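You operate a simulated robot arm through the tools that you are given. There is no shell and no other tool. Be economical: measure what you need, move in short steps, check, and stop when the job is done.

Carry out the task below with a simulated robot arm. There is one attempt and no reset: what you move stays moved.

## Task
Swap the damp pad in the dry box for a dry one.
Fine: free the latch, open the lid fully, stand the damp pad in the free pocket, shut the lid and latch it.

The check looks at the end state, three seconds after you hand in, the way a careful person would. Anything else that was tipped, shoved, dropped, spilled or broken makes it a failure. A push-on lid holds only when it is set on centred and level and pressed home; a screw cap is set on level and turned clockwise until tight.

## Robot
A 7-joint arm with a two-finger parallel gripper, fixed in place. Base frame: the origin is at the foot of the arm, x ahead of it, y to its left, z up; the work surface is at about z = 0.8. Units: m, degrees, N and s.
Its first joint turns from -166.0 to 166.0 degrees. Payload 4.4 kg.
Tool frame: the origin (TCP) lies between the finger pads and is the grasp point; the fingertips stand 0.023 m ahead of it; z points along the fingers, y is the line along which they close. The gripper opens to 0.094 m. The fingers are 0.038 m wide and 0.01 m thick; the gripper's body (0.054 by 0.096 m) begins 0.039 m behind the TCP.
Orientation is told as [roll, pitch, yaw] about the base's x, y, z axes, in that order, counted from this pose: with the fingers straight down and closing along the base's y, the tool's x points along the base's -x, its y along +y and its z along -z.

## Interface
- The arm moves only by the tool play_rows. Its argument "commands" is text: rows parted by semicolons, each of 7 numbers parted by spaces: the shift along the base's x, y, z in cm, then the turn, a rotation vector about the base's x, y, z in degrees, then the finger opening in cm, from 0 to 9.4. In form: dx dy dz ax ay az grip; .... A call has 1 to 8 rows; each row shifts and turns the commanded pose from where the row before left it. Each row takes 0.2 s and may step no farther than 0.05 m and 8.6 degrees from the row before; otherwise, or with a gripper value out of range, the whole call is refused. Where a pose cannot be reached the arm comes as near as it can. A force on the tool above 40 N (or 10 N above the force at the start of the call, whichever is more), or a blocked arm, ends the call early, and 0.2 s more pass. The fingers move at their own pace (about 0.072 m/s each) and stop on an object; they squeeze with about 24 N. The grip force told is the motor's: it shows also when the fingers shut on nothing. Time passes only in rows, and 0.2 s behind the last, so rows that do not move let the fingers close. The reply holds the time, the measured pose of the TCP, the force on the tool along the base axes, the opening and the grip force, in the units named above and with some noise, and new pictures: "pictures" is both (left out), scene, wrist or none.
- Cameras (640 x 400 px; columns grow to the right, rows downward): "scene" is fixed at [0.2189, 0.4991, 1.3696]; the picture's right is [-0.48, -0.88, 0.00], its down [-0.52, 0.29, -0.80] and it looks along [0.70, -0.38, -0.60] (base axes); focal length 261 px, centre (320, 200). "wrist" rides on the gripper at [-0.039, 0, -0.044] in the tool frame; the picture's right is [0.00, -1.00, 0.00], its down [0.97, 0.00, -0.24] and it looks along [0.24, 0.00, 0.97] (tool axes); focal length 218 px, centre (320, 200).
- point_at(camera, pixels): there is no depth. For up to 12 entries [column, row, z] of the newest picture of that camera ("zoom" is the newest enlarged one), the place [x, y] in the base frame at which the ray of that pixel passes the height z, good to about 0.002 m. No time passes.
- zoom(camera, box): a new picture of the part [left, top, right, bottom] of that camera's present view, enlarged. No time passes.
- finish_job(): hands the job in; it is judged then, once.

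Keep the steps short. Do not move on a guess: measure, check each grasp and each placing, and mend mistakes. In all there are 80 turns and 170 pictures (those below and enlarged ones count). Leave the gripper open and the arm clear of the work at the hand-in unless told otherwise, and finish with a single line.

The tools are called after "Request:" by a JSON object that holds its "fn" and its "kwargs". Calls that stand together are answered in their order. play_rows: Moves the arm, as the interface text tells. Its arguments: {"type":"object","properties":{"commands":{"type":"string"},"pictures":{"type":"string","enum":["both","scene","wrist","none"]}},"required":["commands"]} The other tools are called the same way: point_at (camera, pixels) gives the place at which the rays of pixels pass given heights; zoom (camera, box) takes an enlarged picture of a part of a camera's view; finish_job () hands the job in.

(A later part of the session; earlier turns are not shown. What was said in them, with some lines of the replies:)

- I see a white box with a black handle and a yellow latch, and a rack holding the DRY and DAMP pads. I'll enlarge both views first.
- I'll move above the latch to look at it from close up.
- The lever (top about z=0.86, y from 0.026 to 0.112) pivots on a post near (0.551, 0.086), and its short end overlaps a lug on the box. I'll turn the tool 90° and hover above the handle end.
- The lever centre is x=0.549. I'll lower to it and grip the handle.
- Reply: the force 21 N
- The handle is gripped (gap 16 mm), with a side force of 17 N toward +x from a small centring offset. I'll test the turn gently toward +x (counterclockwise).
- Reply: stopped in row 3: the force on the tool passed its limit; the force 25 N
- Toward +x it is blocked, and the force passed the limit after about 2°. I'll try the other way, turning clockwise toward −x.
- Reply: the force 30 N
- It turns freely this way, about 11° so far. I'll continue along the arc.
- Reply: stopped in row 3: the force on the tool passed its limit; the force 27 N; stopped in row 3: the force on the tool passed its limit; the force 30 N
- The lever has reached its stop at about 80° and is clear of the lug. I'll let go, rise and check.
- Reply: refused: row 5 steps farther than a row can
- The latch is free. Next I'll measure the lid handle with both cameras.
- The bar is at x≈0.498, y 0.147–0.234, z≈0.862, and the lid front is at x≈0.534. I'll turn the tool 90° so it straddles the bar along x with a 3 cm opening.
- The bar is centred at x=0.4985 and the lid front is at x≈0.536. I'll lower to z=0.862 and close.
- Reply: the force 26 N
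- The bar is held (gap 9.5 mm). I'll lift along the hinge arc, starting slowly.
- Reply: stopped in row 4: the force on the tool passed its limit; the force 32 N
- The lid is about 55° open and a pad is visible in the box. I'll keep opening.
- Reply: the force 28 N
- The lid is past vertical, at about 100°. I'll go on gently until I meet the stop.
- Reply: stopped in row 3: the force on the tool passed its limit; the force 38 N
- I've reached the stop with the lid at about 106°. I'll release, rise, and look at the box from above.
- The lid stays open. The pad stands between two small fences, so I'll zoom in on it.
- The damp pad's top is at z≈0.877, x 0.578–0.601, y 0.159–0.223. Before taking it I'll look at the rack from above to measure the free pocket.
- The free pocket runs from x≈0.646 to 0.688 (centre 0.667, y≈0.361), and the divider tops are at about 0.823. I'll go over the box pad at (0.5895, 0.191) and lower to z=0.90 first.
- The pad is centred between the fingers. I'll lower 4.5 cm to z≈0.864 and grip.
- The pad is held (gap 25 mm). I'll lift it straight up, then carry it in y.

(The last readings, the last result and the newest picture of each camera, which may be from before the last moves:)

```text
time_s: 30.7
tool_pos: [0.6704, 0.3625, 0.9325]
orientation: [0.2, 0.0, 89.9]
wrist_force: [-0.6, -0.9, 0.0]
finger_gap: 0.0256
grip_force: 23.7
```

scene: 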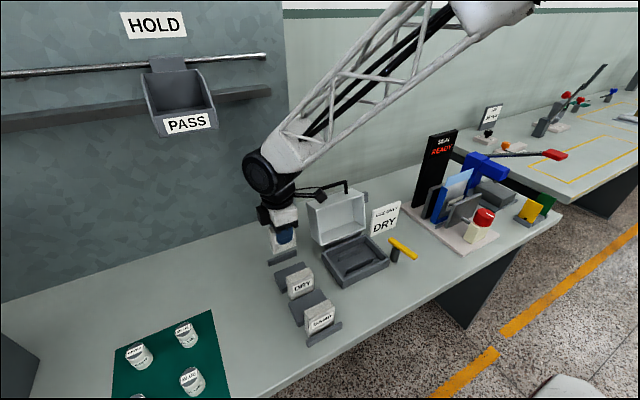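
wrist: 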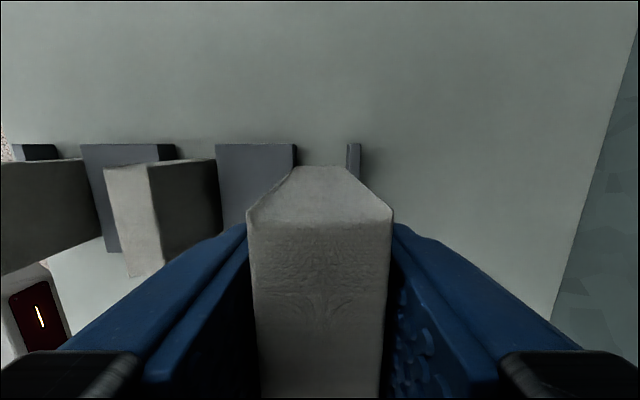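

The pad is centred over the pocket (divider edge at column 296, bar at 347, pad at 320). I'll lower it slowly.

Request:
{"fn": "play_rows", "kwargs": {"commands": "-0.1 0 -2.5 0 0 0 1.5;0 0 -2.2 0 0 0 1.5;0 0 -1.5 0 0 0 1.5;0 0 -0.7 0 0 0 1.5"}}

```text
time_s: 31.7
tool_pos: [0.6666, 0.3617, 0.8657]
orientation: [0.2, 0.1, 90.0]
wrist_force: [-0.8, 0.1, 0.2]
finger_gap: 0.0258
grip_force: 23.9
```

scene: 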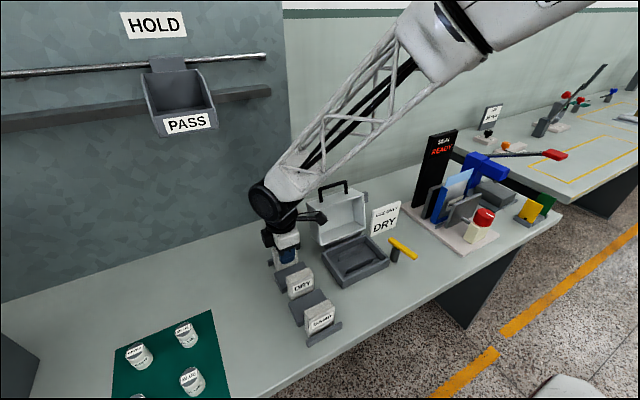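
wrist: 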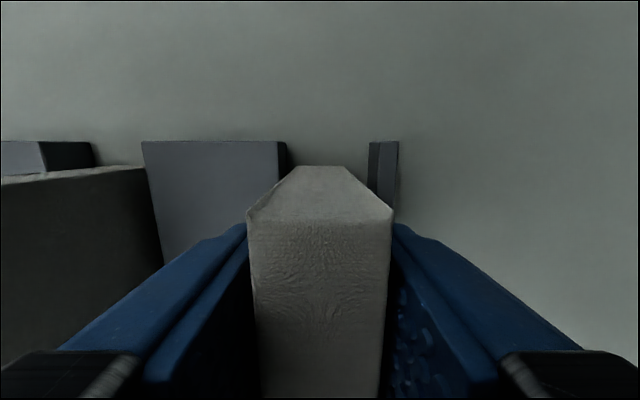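

Request:
{"fn": "play_rows", "kwargs": {"commands": "0.15 0 -0.3 0 0 0 1.5;0 0 -0.3 0 0 0 1.5;0 0 -0.2 0 0 0 1.5;0 0 0 0 0 0 1.5", "pictures": "none"}}

```text
time_s: 32.7
tool_pos: [0.6687, 0.3625, 0.8585]
orientation: [0.2, 0.0, 90.0]
wrist_force: [-2.8, -0.4, 11.2]
finger_gap: 0.0255
grip_force: 23.5
```

The pad is on the table, with 11 N pushing up. I'll release it and rise.

Request:
{"fn": "play_rows", "kwargs": {"commands": "0 0 0.1 0 0 0 4.5;0 0 0 0 0 0 4.5;0 0 2 0 0 0 4.5;0 0 4 0 0 0 4.5;0 0 4.5 0 0 0 4.5;0 0 0 0 0 0 4.5"}}

Request:
{"fn": "zoom", "kwargs": {"camera": "scene", "box": [250, 225, 350, 345]}}

```text
time_s: 34.1
tool_pos: [0.6663, 0.3614, 0.9608]
orientation: [0.2, 0.2, 90.0]
wrist_force: [-0.2, 0.2, 0.2]
finger_gap: 0.045
grip_force: 0.1
```

scene: 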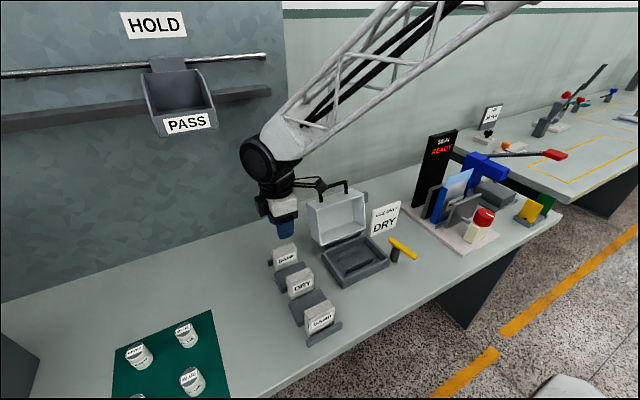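
wrist: 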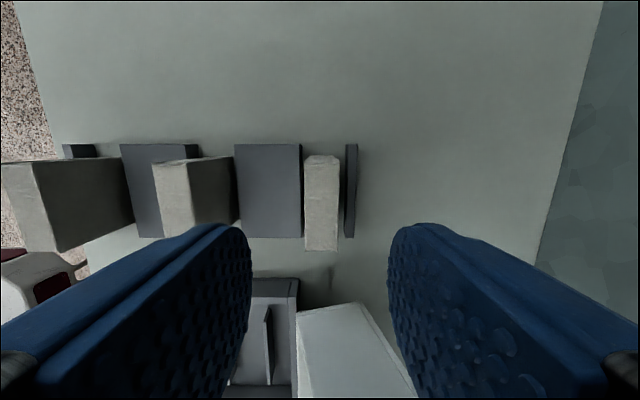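

```text
3.33 times, centred on (300, 285) of scene
```

zoom: 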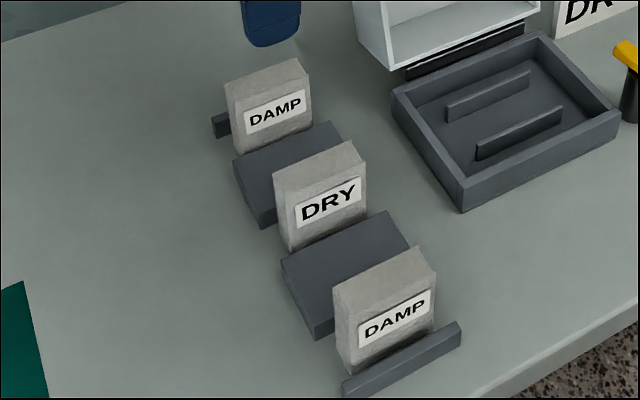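

The damp pad stands upright in the far pocket. I'll move over the DRY pad at x≈0.575 and look.

Request:
{"fn": "play_rows", "kwargs": {"commands": "-3 0 0 0 0 0 4.5;-3 0 0 0 0 0 4.5;-3.1 0 0 0 0 0 4.5;0 0 -3 0 0 0 4.5;0 0 -2.5 0 0 0 4.5;0 0 0 0 0 0 4.5", "pictures": "wrist"}}

```text
time_s: 35.5
tool_pos: [0.5776, 0.3614, 0.9076]
orientation: [0.2, 0.1, 90.0]
wrist_force: [0.0, -0.7, 0.4]
finger_gap: 0.0451
grip_force: 0.0
```

wrist: 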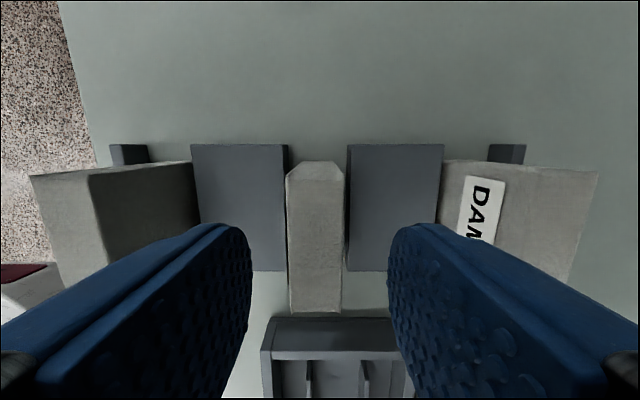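

Request:
{"fn": "play_rows", "kwargs": {"commands": "-0.25 0 -2.5 0 0 0 4.5;0 0 -2.3 0 0 0 4.5;0 0 0 0 0 0 1.5;0 0 0 0 0 0 1.5;0 0 0 0 0 0 1.5", "pictures": "wrist"}}

```text
time_s: 36.7
tool_pos: [0.5723, 0.3605, 0.8586]
orientation: [0.3, 0.1, 90.0]
wrist_force: [-0.4, -0.6, 1.0]
finger_gap: 0.0255
grip_force: 23.7
```

wrist: 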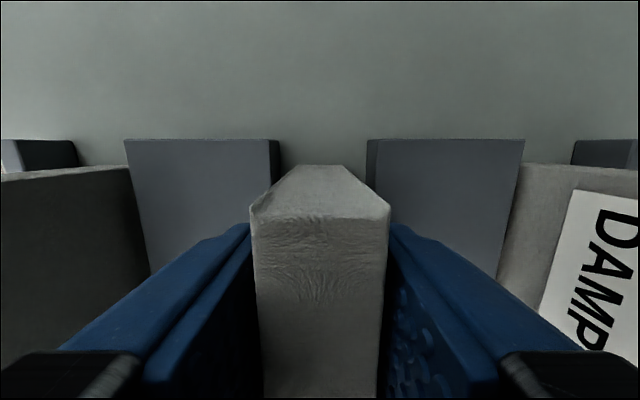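

The DRY pad is held. I'll lift it and carry it over the box.

Request:
{"fn": "play_rows", "kwargs": {"commands": "0 0 2 0 0 0 1.5;0 0 3.5 0 0 0 1.5;0 0 3.5 0 0 0 1.5;0 0 3 0 0 0 1.5;0.4 -4.2 0 0 0 0 1.5;0.4 -4.2 0 0 0 0 1.5;0.4 -4.2 0 0 0 0 1.5;0.4 -4.35 0 0 0 0 1.5"}}

```text
time_s: 38.5
tool_pos: [0.589, 0.1912, 0.9814]
orientation: [0.2, 0.1, 90.1]
wrist_force: [0.4, -0.9, -0.8]
finger_gap: 0.0256
grip_force: 24.0
```

scene: 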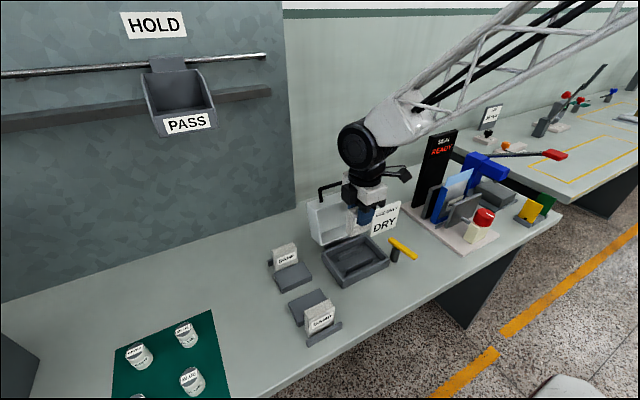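
wrist: 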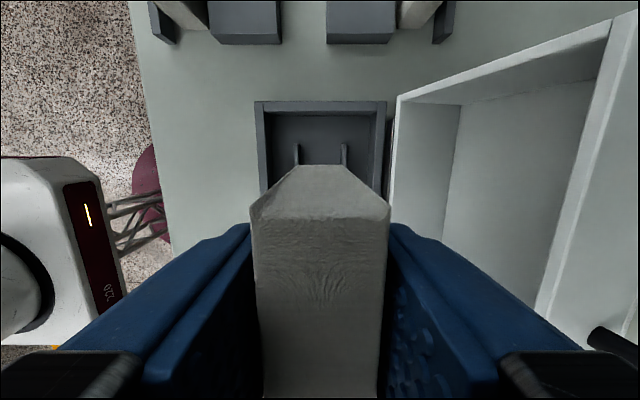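

The fences (columns 297 and 344) are symmetric about the pad. I'll lower it.

Request:
{"fn": "play_rows", "kwargs": {"commands": "0 0 -4 0 0 0 1.5;0 0 -3 0 0 0 1.5;0 0 -2.5 0 0 0 1.5;0 0 -1.2 0 0 0 1.5;0 0 0 0 0 0 1.5"}}

```text
time_s: 39.7
tool_pos: [0.5906, 0.1915, 0.8728]
orientation: [0.3, 0.1, 90.0]
wrist_force: [-0.3, 0.2, -0.3]
finger_gap: 0.0253
grip_force: 23.5
```

scene: 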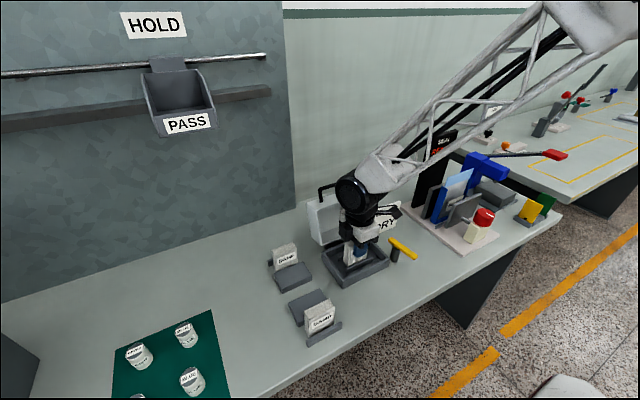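
wrist: 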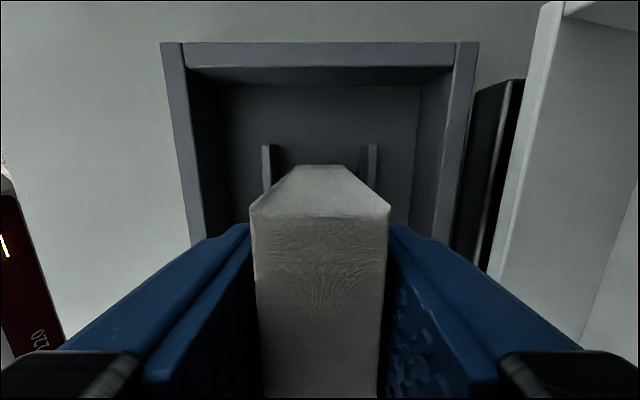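

The pad is between the fences. I'll lower it the last millimetres.

Request:
{"fn": "play_rows", "kwargs": {"commands": "0 0 -0.3 0 0 0 1.5;0 0 -0.2 0 0 0 1.5;0 0 -0.2 0 0 0 1.5;0 0 0 0 0 0 1.5", "pictures": "none"}}

```text
time_s: 40.7
tool_pos: [0.5913, 0.1924, 0.8662]
orientation: [0.2, 0.2, 90.0]
wrist_force: [-0.2, -0.4, -1.0]
finger_gap: 0.0255
grip_force: 23.4
```

Request:
{"fn": "play_rows", "kwargs": {"commands": "0 0 -0.1 0 0 0 1.5;0 0 -0.1 0 0 0 1.5;0 0 -0.1 0 0 0 1.5;0 0 0 0 0 0 1.5", "pictures": "none"}}

```text
time_s: 41.7
tool_pos: [0.5926, 0.1926, 0.8633]
orientation: [0.1, 0.1, 90.0]
wrist_force: [-4.5, 0.8, 28.3]
finger_gap: 0.0256
grip_force: 24.1
```

Now it is in firm contact (28 N). I'll ease up, release and rise.

Request:
{"fn": "play_rows", "kwargs": {"commands": "0 0 0.2 0 0 0 1.5;0 0 0 0 0 0 4.5;0 0 0 0 0 0 4.5;0 0 2 0 0 0 4.5;0 0 4 0 0 0 4.5;0 0 4.5 0 0 0 4.5;0 0 4.5 0 0 0 4.5;0 0 0 0 0 0 4.5"}}

Request:
{"fn": "zoom", "kwargs": {"camera": "scene", "box": [250, 190, 410, 345]}}

```text
time_s: 43.5
tool_pos: [0.5893, 0.1945, 1.0155]
orientation: [0.2, 0.1, 90.0]
wrist_force: [0.0, 0.8, 0.0]
finger_gap: 0.045
grip_force: 0.0
```

scene: 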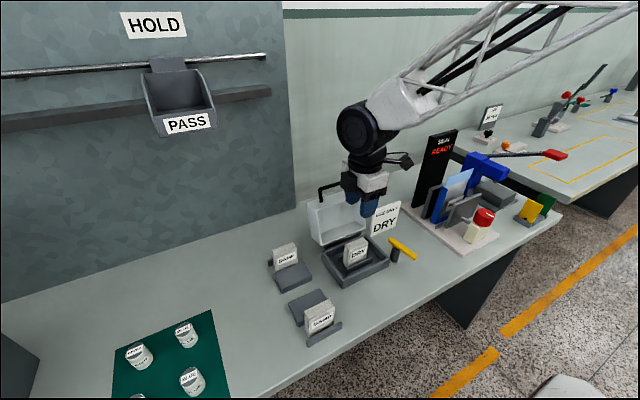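
wrist: 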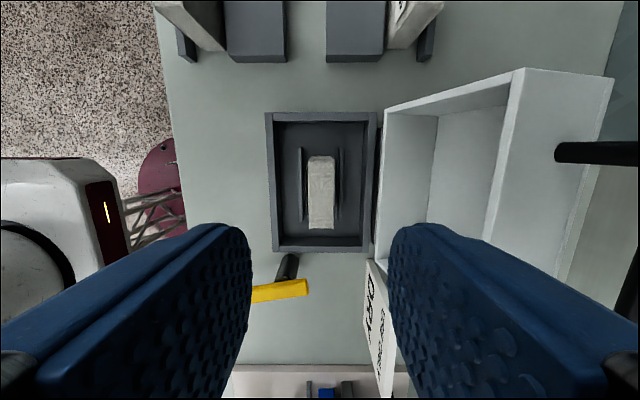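

```text
2.58 times, centred on (330, 268) of scene
```

zoom: 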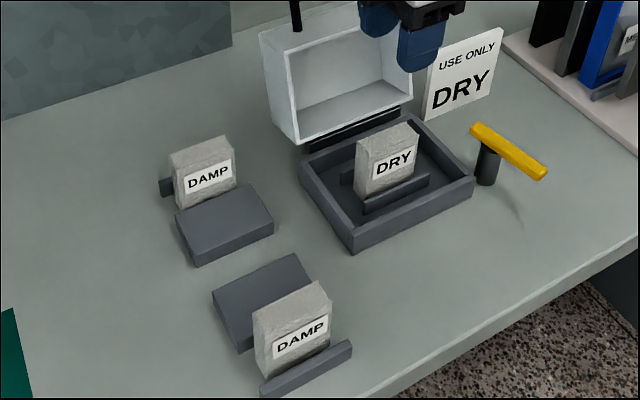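

The DRY pad is placed. Now I'll return to the lid handle at (0.719, 0.187, 0.979), coming in from above with a 2.5 cm opening.

Request:
{"fn": "play_rows", "kwargs": {"commands": "0 0 4 0 0 0 2.5;0.5 -0.3 3 0 0 0 2.5;4.2 -0.4 0 0 0 0 2.5;4.2 0 0 0 0 0 2.5;4.1 0 0 0 0 0 2.5;0 0 -3 0 0 0 2.5;0 0 0 0 0 0 2.5"}}

```text
time_s: 45.1
tool_pos: [0.7207, 0.1865, 1.0549]
orientation: [0.2, 0.1, 90.0]
wrist_force: [0.2, 0.7, 0.3]
finger_gap: 0.025
grip_force: 0.0
```

scene: 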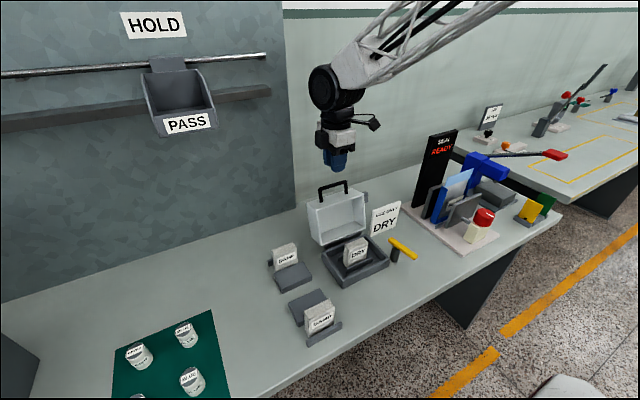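
wrist: 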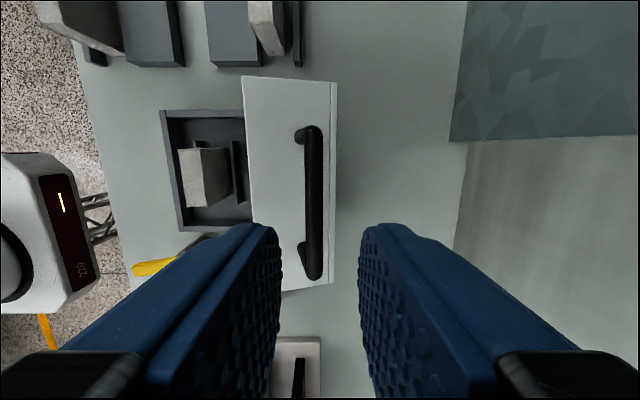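

The bar is about 4 mm toward −x. I'll correct for that, lower and grip.

Request:
{"fn": "play_rows", "kwargs": {"commands": "-0.3 0 -3 0 0 0 2.5;0 0 -3 0 0 0 2.5;0 0 -1.5 0 0 0 2.5;0 0 0 0 0 0 0.5;0 0 0 0 0 0 0.5;0 0 0 0 0 0 0.5", "pictures": "wrist"}}

```text
time_s: 46.5
tool_pos: [0.7176, 0.186, 0.9797]
orientation: [0.2, 0.1, 90.0]
wrist_force: [-8.8, 0.6, -1.1]
finger_gap: 0.0094
grip_force: 45.1
```

wrist: 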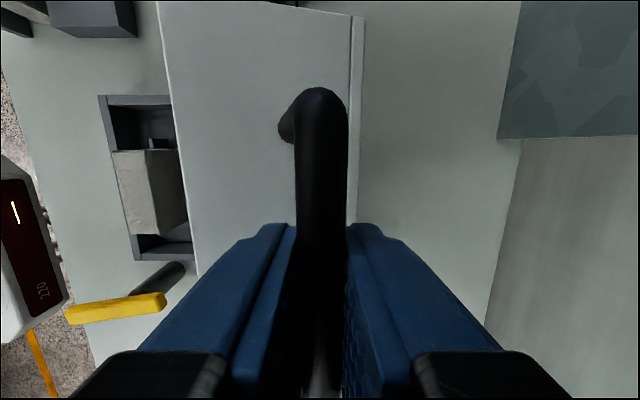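

The bar is gripped. I'll follow the arc back.

Request:
{"fn": "play_rows", "kwargs": {"commands": "-1.51 0 0.56 0 0 0 0.5;-1.55 0 0.44 0 0 0 0.5;-1.6 0 0.27 0 0 0 0.5;-1.61 0 0.11 0 0 0 0.5", "pictures": "none"}}

Request:
{"fn": "play_rows", "kwargs": {"commands": "-1.62 0 -0.07 0 0 0 0.5;-1.6 0 -0.23 0 0 0 0.5;-1.56 0 -0.4 0 0 0 0.5;-1.52 0 -0.56 0 0 0 0.5", "pictures": "scene"}}

```text
time_s: 47.5
tool_pos: [0.6562, 0.184, 0.9942]
orientation: [0.1, 0.0, 89.9]
wrist_force: [1.7, 15.3, 23.0]
finger_gap: 0.0094
grip_force: 45.1
```

```text
time_s: 48.5
tool_pos: [0.5923, 0.1838, 0.9803]
orientation: [0.2, 0.1, 90.1]
wrist_force: [-0.7, 31.0, 3.1]
finger_gap: 0.0096
grip_force: 44.7
```

scene: 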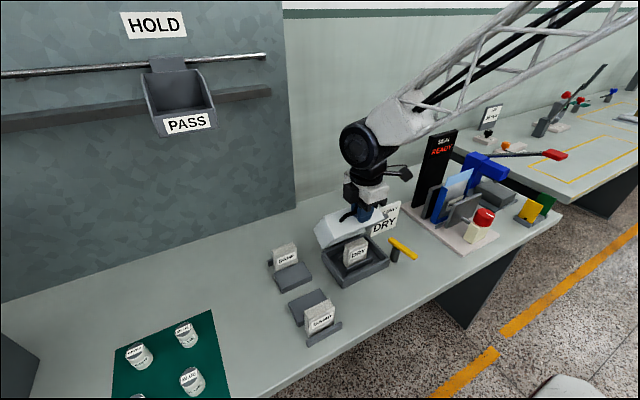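

There is a 31 N side force in y, so I'll ease +y a little and continue closing.

Request:
{"fn": "play_rows", "kwargs": {"commands": "0 0.2 0 0 0 0 0.5;-1.45 0.1 -0.72 0 0 0 0.5;-1.37 0 -0.86 0 0 0 0.5;-1.27 0 -1.0 0 0 0 0.5;-1.15 0 -1.13 0 0 0 0.5", "pictures": "none"}}

```text
time_s: 49.7
tool_pos: [0.5404, 0.1881, 0.9431]
orientation: [0.2, 0.1, 90.0]
wrist_force: [16.9, -23.4, -15.3]
finger_gap: 0.0096
grip_force: 44.7
```

Request:
{"fn": "play_rows", "kwargs": {"commands": "-1.0 -0.15 -1.25 0 0 0 0.5;-0.86 0 -1.34 0 0 0 0.5;-0.73 0 -1.43 0 0 0 0.5;-0.58 0 -1.45 0 0 0 0.5", "pictures": "scene"}}

```text
time_s: 50.7
tool_pos: [0.5061, 0.1881, 0.8895]
orientation: [0.2, 0.0, 90.1]
wrist_force: [-25.6, 22.0, 8.1]
finger_gap: 0.0096
grip_force: 44.3
```

scene: 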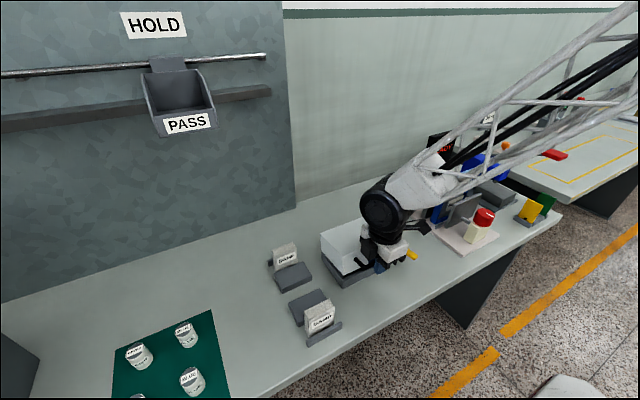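

Request:
{"fn": "play_rows", "kwargs": {"commands": "-0.4 0.1 -1.0 0 0 0 0.5;-0.28 0 -0.9 0 0 0 0.5;-0.1 0 -0.6 0 0 0 0.5;0 0 -0.2 0 0 0 0.5", "pictures": "scene"}}

```text
time_s: 51.7
tool_pos: [0.4994, 0.187, 0.8629]
orientation: [0.0, 0.0, 90.0]
wrist_force: [7.7, 17.6, 6.1]
finger_gap: 0.0095
grip_force: 45.2
```

scene: 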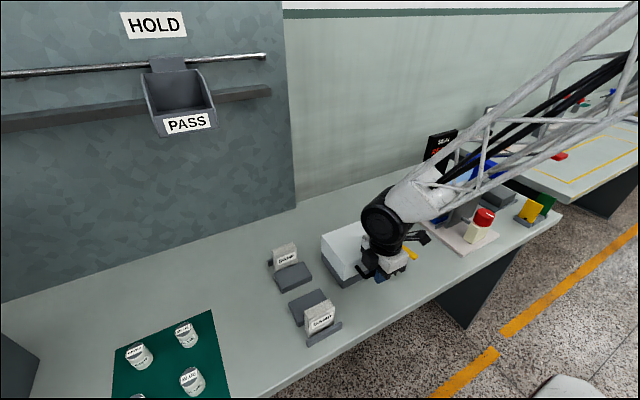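

The bar is back at its starting place. I'll press lightly down to be sure it is shut, then release and rise.

Request:
{"fn": "play_rows", "kwargs": {"commands": "0 0 -0.2 0 0 0 0.5;0 0 0 0 0 0 3;0 0 0.2 0 0 0 3;0 0 4 0 0 0 3;0 0 4.5 0 0 0 3;0 0 4.5 0 0 0 3;0 0 0 0 0 0 3"}}

Request:
{"fn": "zoom", "kwargs": {"camera": "scene", "box": [310, 205, 430, 295]}}

```text
time_s: 53.3
tool_pos: [0.5004, 0.188, 0.9923]
orientation: [0.1, 0.1, 90.0]
wrist_force: [-0.2, -0.2, 0.1]
finger_gap: 0.03
grip_force: 0.1
```

scene: 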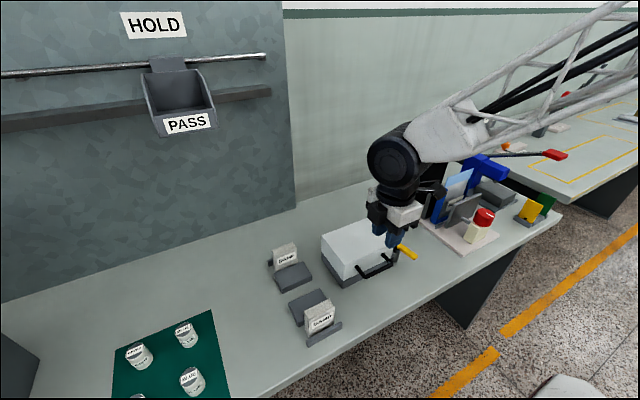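
wrist: 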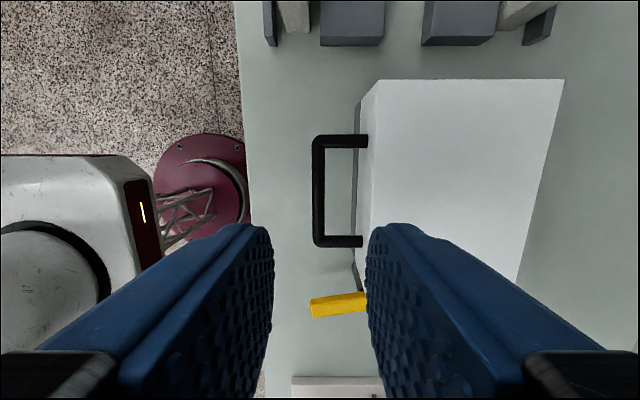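

```text
4.44 times, centred on (370, 250) of scene
```

zoom: 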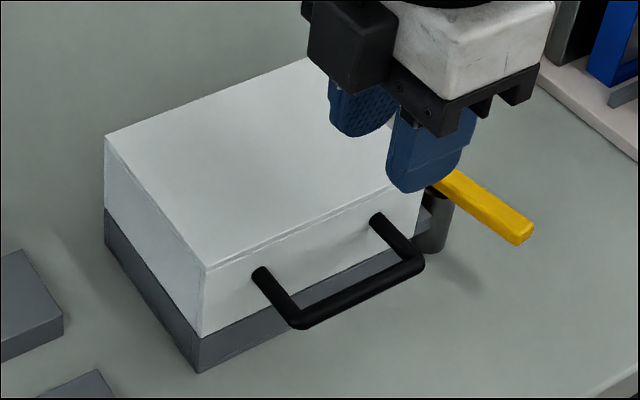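

The lid is shut level. I'll go back over the lever at (0.509, 0.080), turning the tool to yaw 8°.

Request:
{"fn": "play_rows", "kwargs": {"commands": "0.08 -1.1 0 0 0 -8.2 4;0.08 -1.1 0 0 0 -8.2 4;0.08 -1.1 0 0 0 -8.2 4;0.08 -1.1 0 0 0 -8.2 4;0.08 -1.1 0 0 0 -8.2 4;0.08 -1.1 0 0 0 -8.2 4;0.08 -1.1 0 0 0 -8.2 4;0.08 -1.1 0 0 0 -8.2 4", "pictures": "none"}}

Request:
{"fn": "play_rows", "kwargs": {"commands": "0.1 -1 -2 0 0 -8.2 4;0.1 -1 -2 0 0 -8.2 4;0 0 -2 0 0 0 4;0 0 0 0 0 0 4", "pictures": "wrist"}}

```text
time_s: 55.1
tool_pos: [0.5069, 0.0987, 0.9917]
orientation: [0.2, 0.0, 24.3]
wrist_force: [0.4, -0.7, -0.4]
finger_gap: 0.04
grip_force: 0.0
```

```text
time_s: 56.1
tool_pos: [0.5093, 0.0796, 0.932]
orientation: [0.1, 0.1, 7.9]
wrist_force: [0.1, 0.4, -0.3]
finger_gap: 0.0399
grip_force: 0.0
```

wrist: 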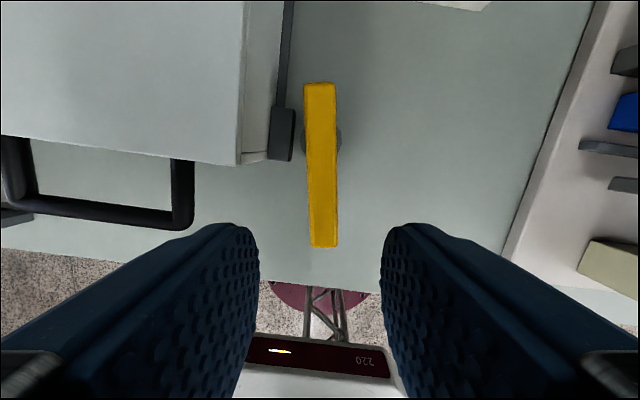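

The lever lies between the fingers. I'll lower and grip it.

Request:
{"fn": "play_rows", "kwargs": {"commands": "0 0 -4 0 0 0 4;0 0 -3 0 0 0 4;0 0 0 0 0 0 1.2;0 0 0 0 0 0 1.2;0 0 0 0 0 0 1.2", "pictures": "wrist"}}

```text
time_s: 57.3
tool_pos: [0.5099, 0.0792, 0.8602]
orientation: [0.2, 0.0, 7.9]
wrist_force: [3.5, -15.1, -0.1]
finger_gap: 0.0194
grip_force: 8.5
```

wrist: 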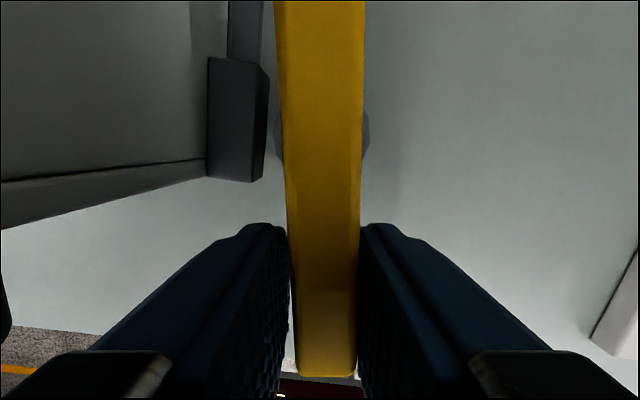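

Request:
{"fn": "play_rows", "kwargs": {"commands": "0 0 0 0 0 0 1.2;0.13 -0.57 0 0 0 8 1.2;0.21 -0.54 0 0 0 8 1.2;0.29 -0.52 0 0 0 8 1.2", "pictures": "none"}}

```text
time_s: 58.3
tool_pos: [0.5144, 0.0636, 0.8602]
orientation: [0.3, 0.0, 32.1]
wrist_force: [0.7, -1.3, -6.7]
finger_gap: 0.0158
grip_force: 44.8
```

The lever is turning with low force. I'll continue.

Request:
{"fn": "play_rows", "kwargs": {"commands": "0.35 -0.47 0 0 0 8 1.2;0.41 -0.41 0 0 0 8 1.2;0.47 -0.35 0 0 0 8 1.2;0.52 -0.29 0 0 0 8 1.2", "pictures": "wrist"}}

```text
time_s: 59.3
tool_pos: [0.5319, 0.0483, 0.8609]
orientation: [0.3, 0.0, 64.1]
wrist_force: [-6.0, -23.1, -24.0]
finger_gap: 0.0162
grip_force: 45.0
```

wrist: 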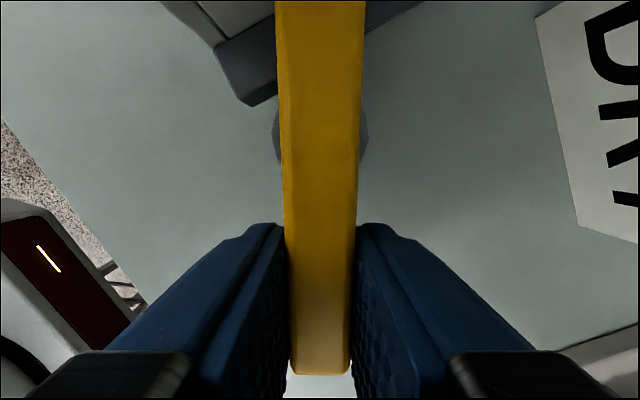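

Request:
{"fn": "play_rows", "kwargs": {"commands": "0.58 -0.38 0 0 0 8 1.2;0.58 -0.16 0 0 0 8 1.2;0.4 -0.05 0 0 0 6 1.2;0.2 0 0 0 0 3 1.2", "pictures": "wrist"}}

```text
time_s: 59.9
tool_pos: [0.5388, 0.0462, 0.8616]
orientation: [0.4, 0.1, 74.6]
wrist_force: [-5.5, 18.6, 6.4]
finger_gap: 0.016
grip_force: 44.9
stopped in row 2: the force on the tool passed its limit (the readings are from after the stop); the commanded pose is now the measured one
```

wrist: 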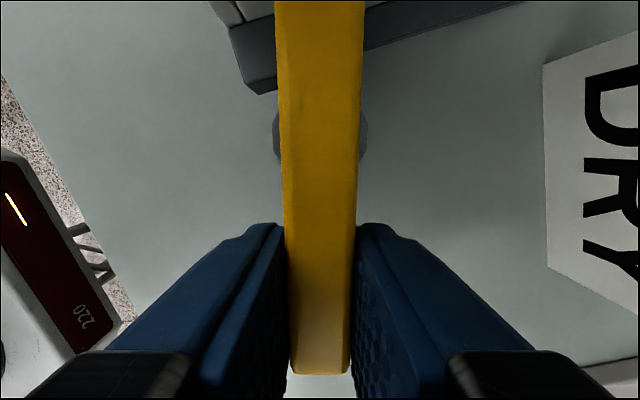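

It stopped on force at about 15° to go. I'll continue with finer steps.

Request:
{"fn": "play_rows", "kwargs": {"commands": "0.28 -0.04 0 0 0 4 1.2;0.28 -0.03 0 0 0 4 1.2;0.28 -0.02 0 0 0 4 1.2;0.25 0 0 0 0 3.4 1.2;0.2 0 0 0 0 2 1.2", "pictures": "wrist"}}

```text
time_s: 61.1
tool_pos: [0.5509, 0.0436, 0.8619]
orientation: [0.4, 0.2, 91.5]
wrist_force: [-13.9, 5.2, 11.9]
finger_gap: 0.0156
grip_force: 45.4
stopped in row 5: the force on the tool passed its limit (the readings are from after the stop); the commanded pose is now the measured one
```

wrist: 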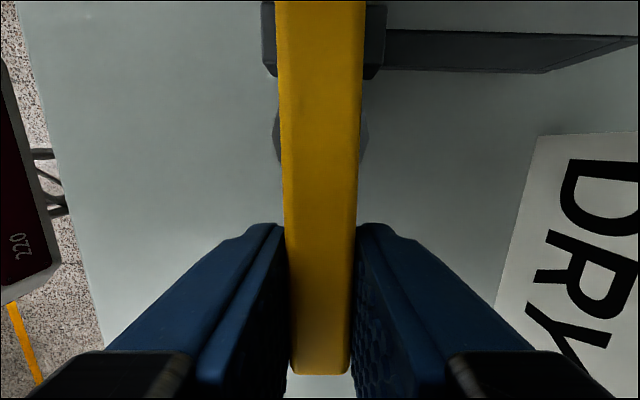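

The lever is back at its stop, across the lug as at the start. I'll release and retreat upward.

Request:
{"fn": "play_rows", "kwargs": {"commands": "0 0 0 0 0 0 4;0 0 0 0 0 0 4;0 0 3 0 0 0 4;0 0 4 0 0 0 4;0 0 4.5 0 0 0 6;-2 2 4 0 0 0 9;-2 2 4 0 0 0 9.4;-2 2 3 0 0 0 9.4"}}

Request:
{"fn": "zoom", "kwargs": {"camera": "scene", "box": [250, 205, 430, 345]}}

Request:
{"fn": "zoom", "kwargs": {"camera": "wrist", "box": [260, 100, 540, 300]}}

```text
time_s: 62.9
tool_pos: [0.4919, 0.1033, 1.0872]
orientation: [0.5, 0.1, 91.6]
wrist_force: [0.0, 0.5, -0.8]
finger_gap: 0.0941
grip_force: 0.1
```

scene: 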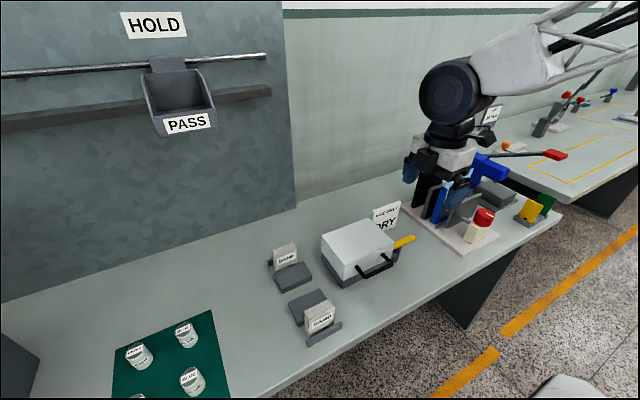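
wrist: 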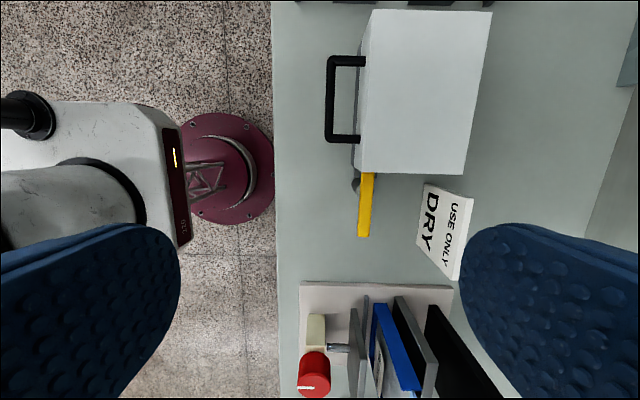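

```text
2.86 times, centred on (340, 275) of scene
```

zoom: 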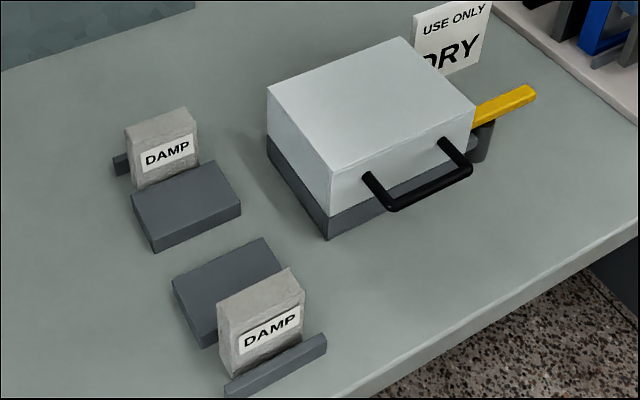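

```text
2.00 times, centred on (400, 200) of wrist
```

zoom: 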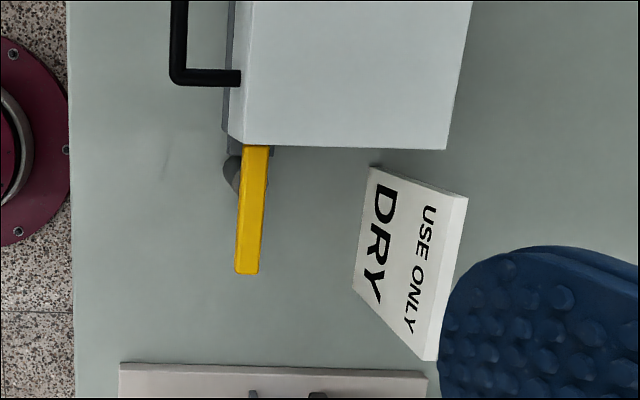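

I'll check the lever's angle numerically.

Request:
{"fn": "point_at", "kwargs": {"camera": "zoom", "pixels": [[247, 270, 0.86], [256, 150, 0.86], [236, 270, 0.86], [243, 150, 0.86], [259, 270, 0.86], [269, 150, 0.86]]}}

```text
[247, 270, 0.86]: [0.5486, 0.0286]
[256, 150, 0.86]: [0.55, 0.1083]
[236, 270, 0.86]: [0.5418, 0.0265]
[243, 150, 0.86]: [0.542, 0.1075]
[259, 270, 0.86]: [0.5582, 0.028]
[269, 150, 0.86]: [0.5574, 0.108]
```

The lever lies along y as at the start (within about 1°). The lid is shut, the damp pad stands in the far pocket, and the gripper is open and clear, so I'm handing in.

Request:
{"fn": "finish_job", "kwargs": {}}

```text
The job is handed in.
```

The damp pad from the box now stands in the free pocket, the dry pad is in the box, and the lid is shut and latched.
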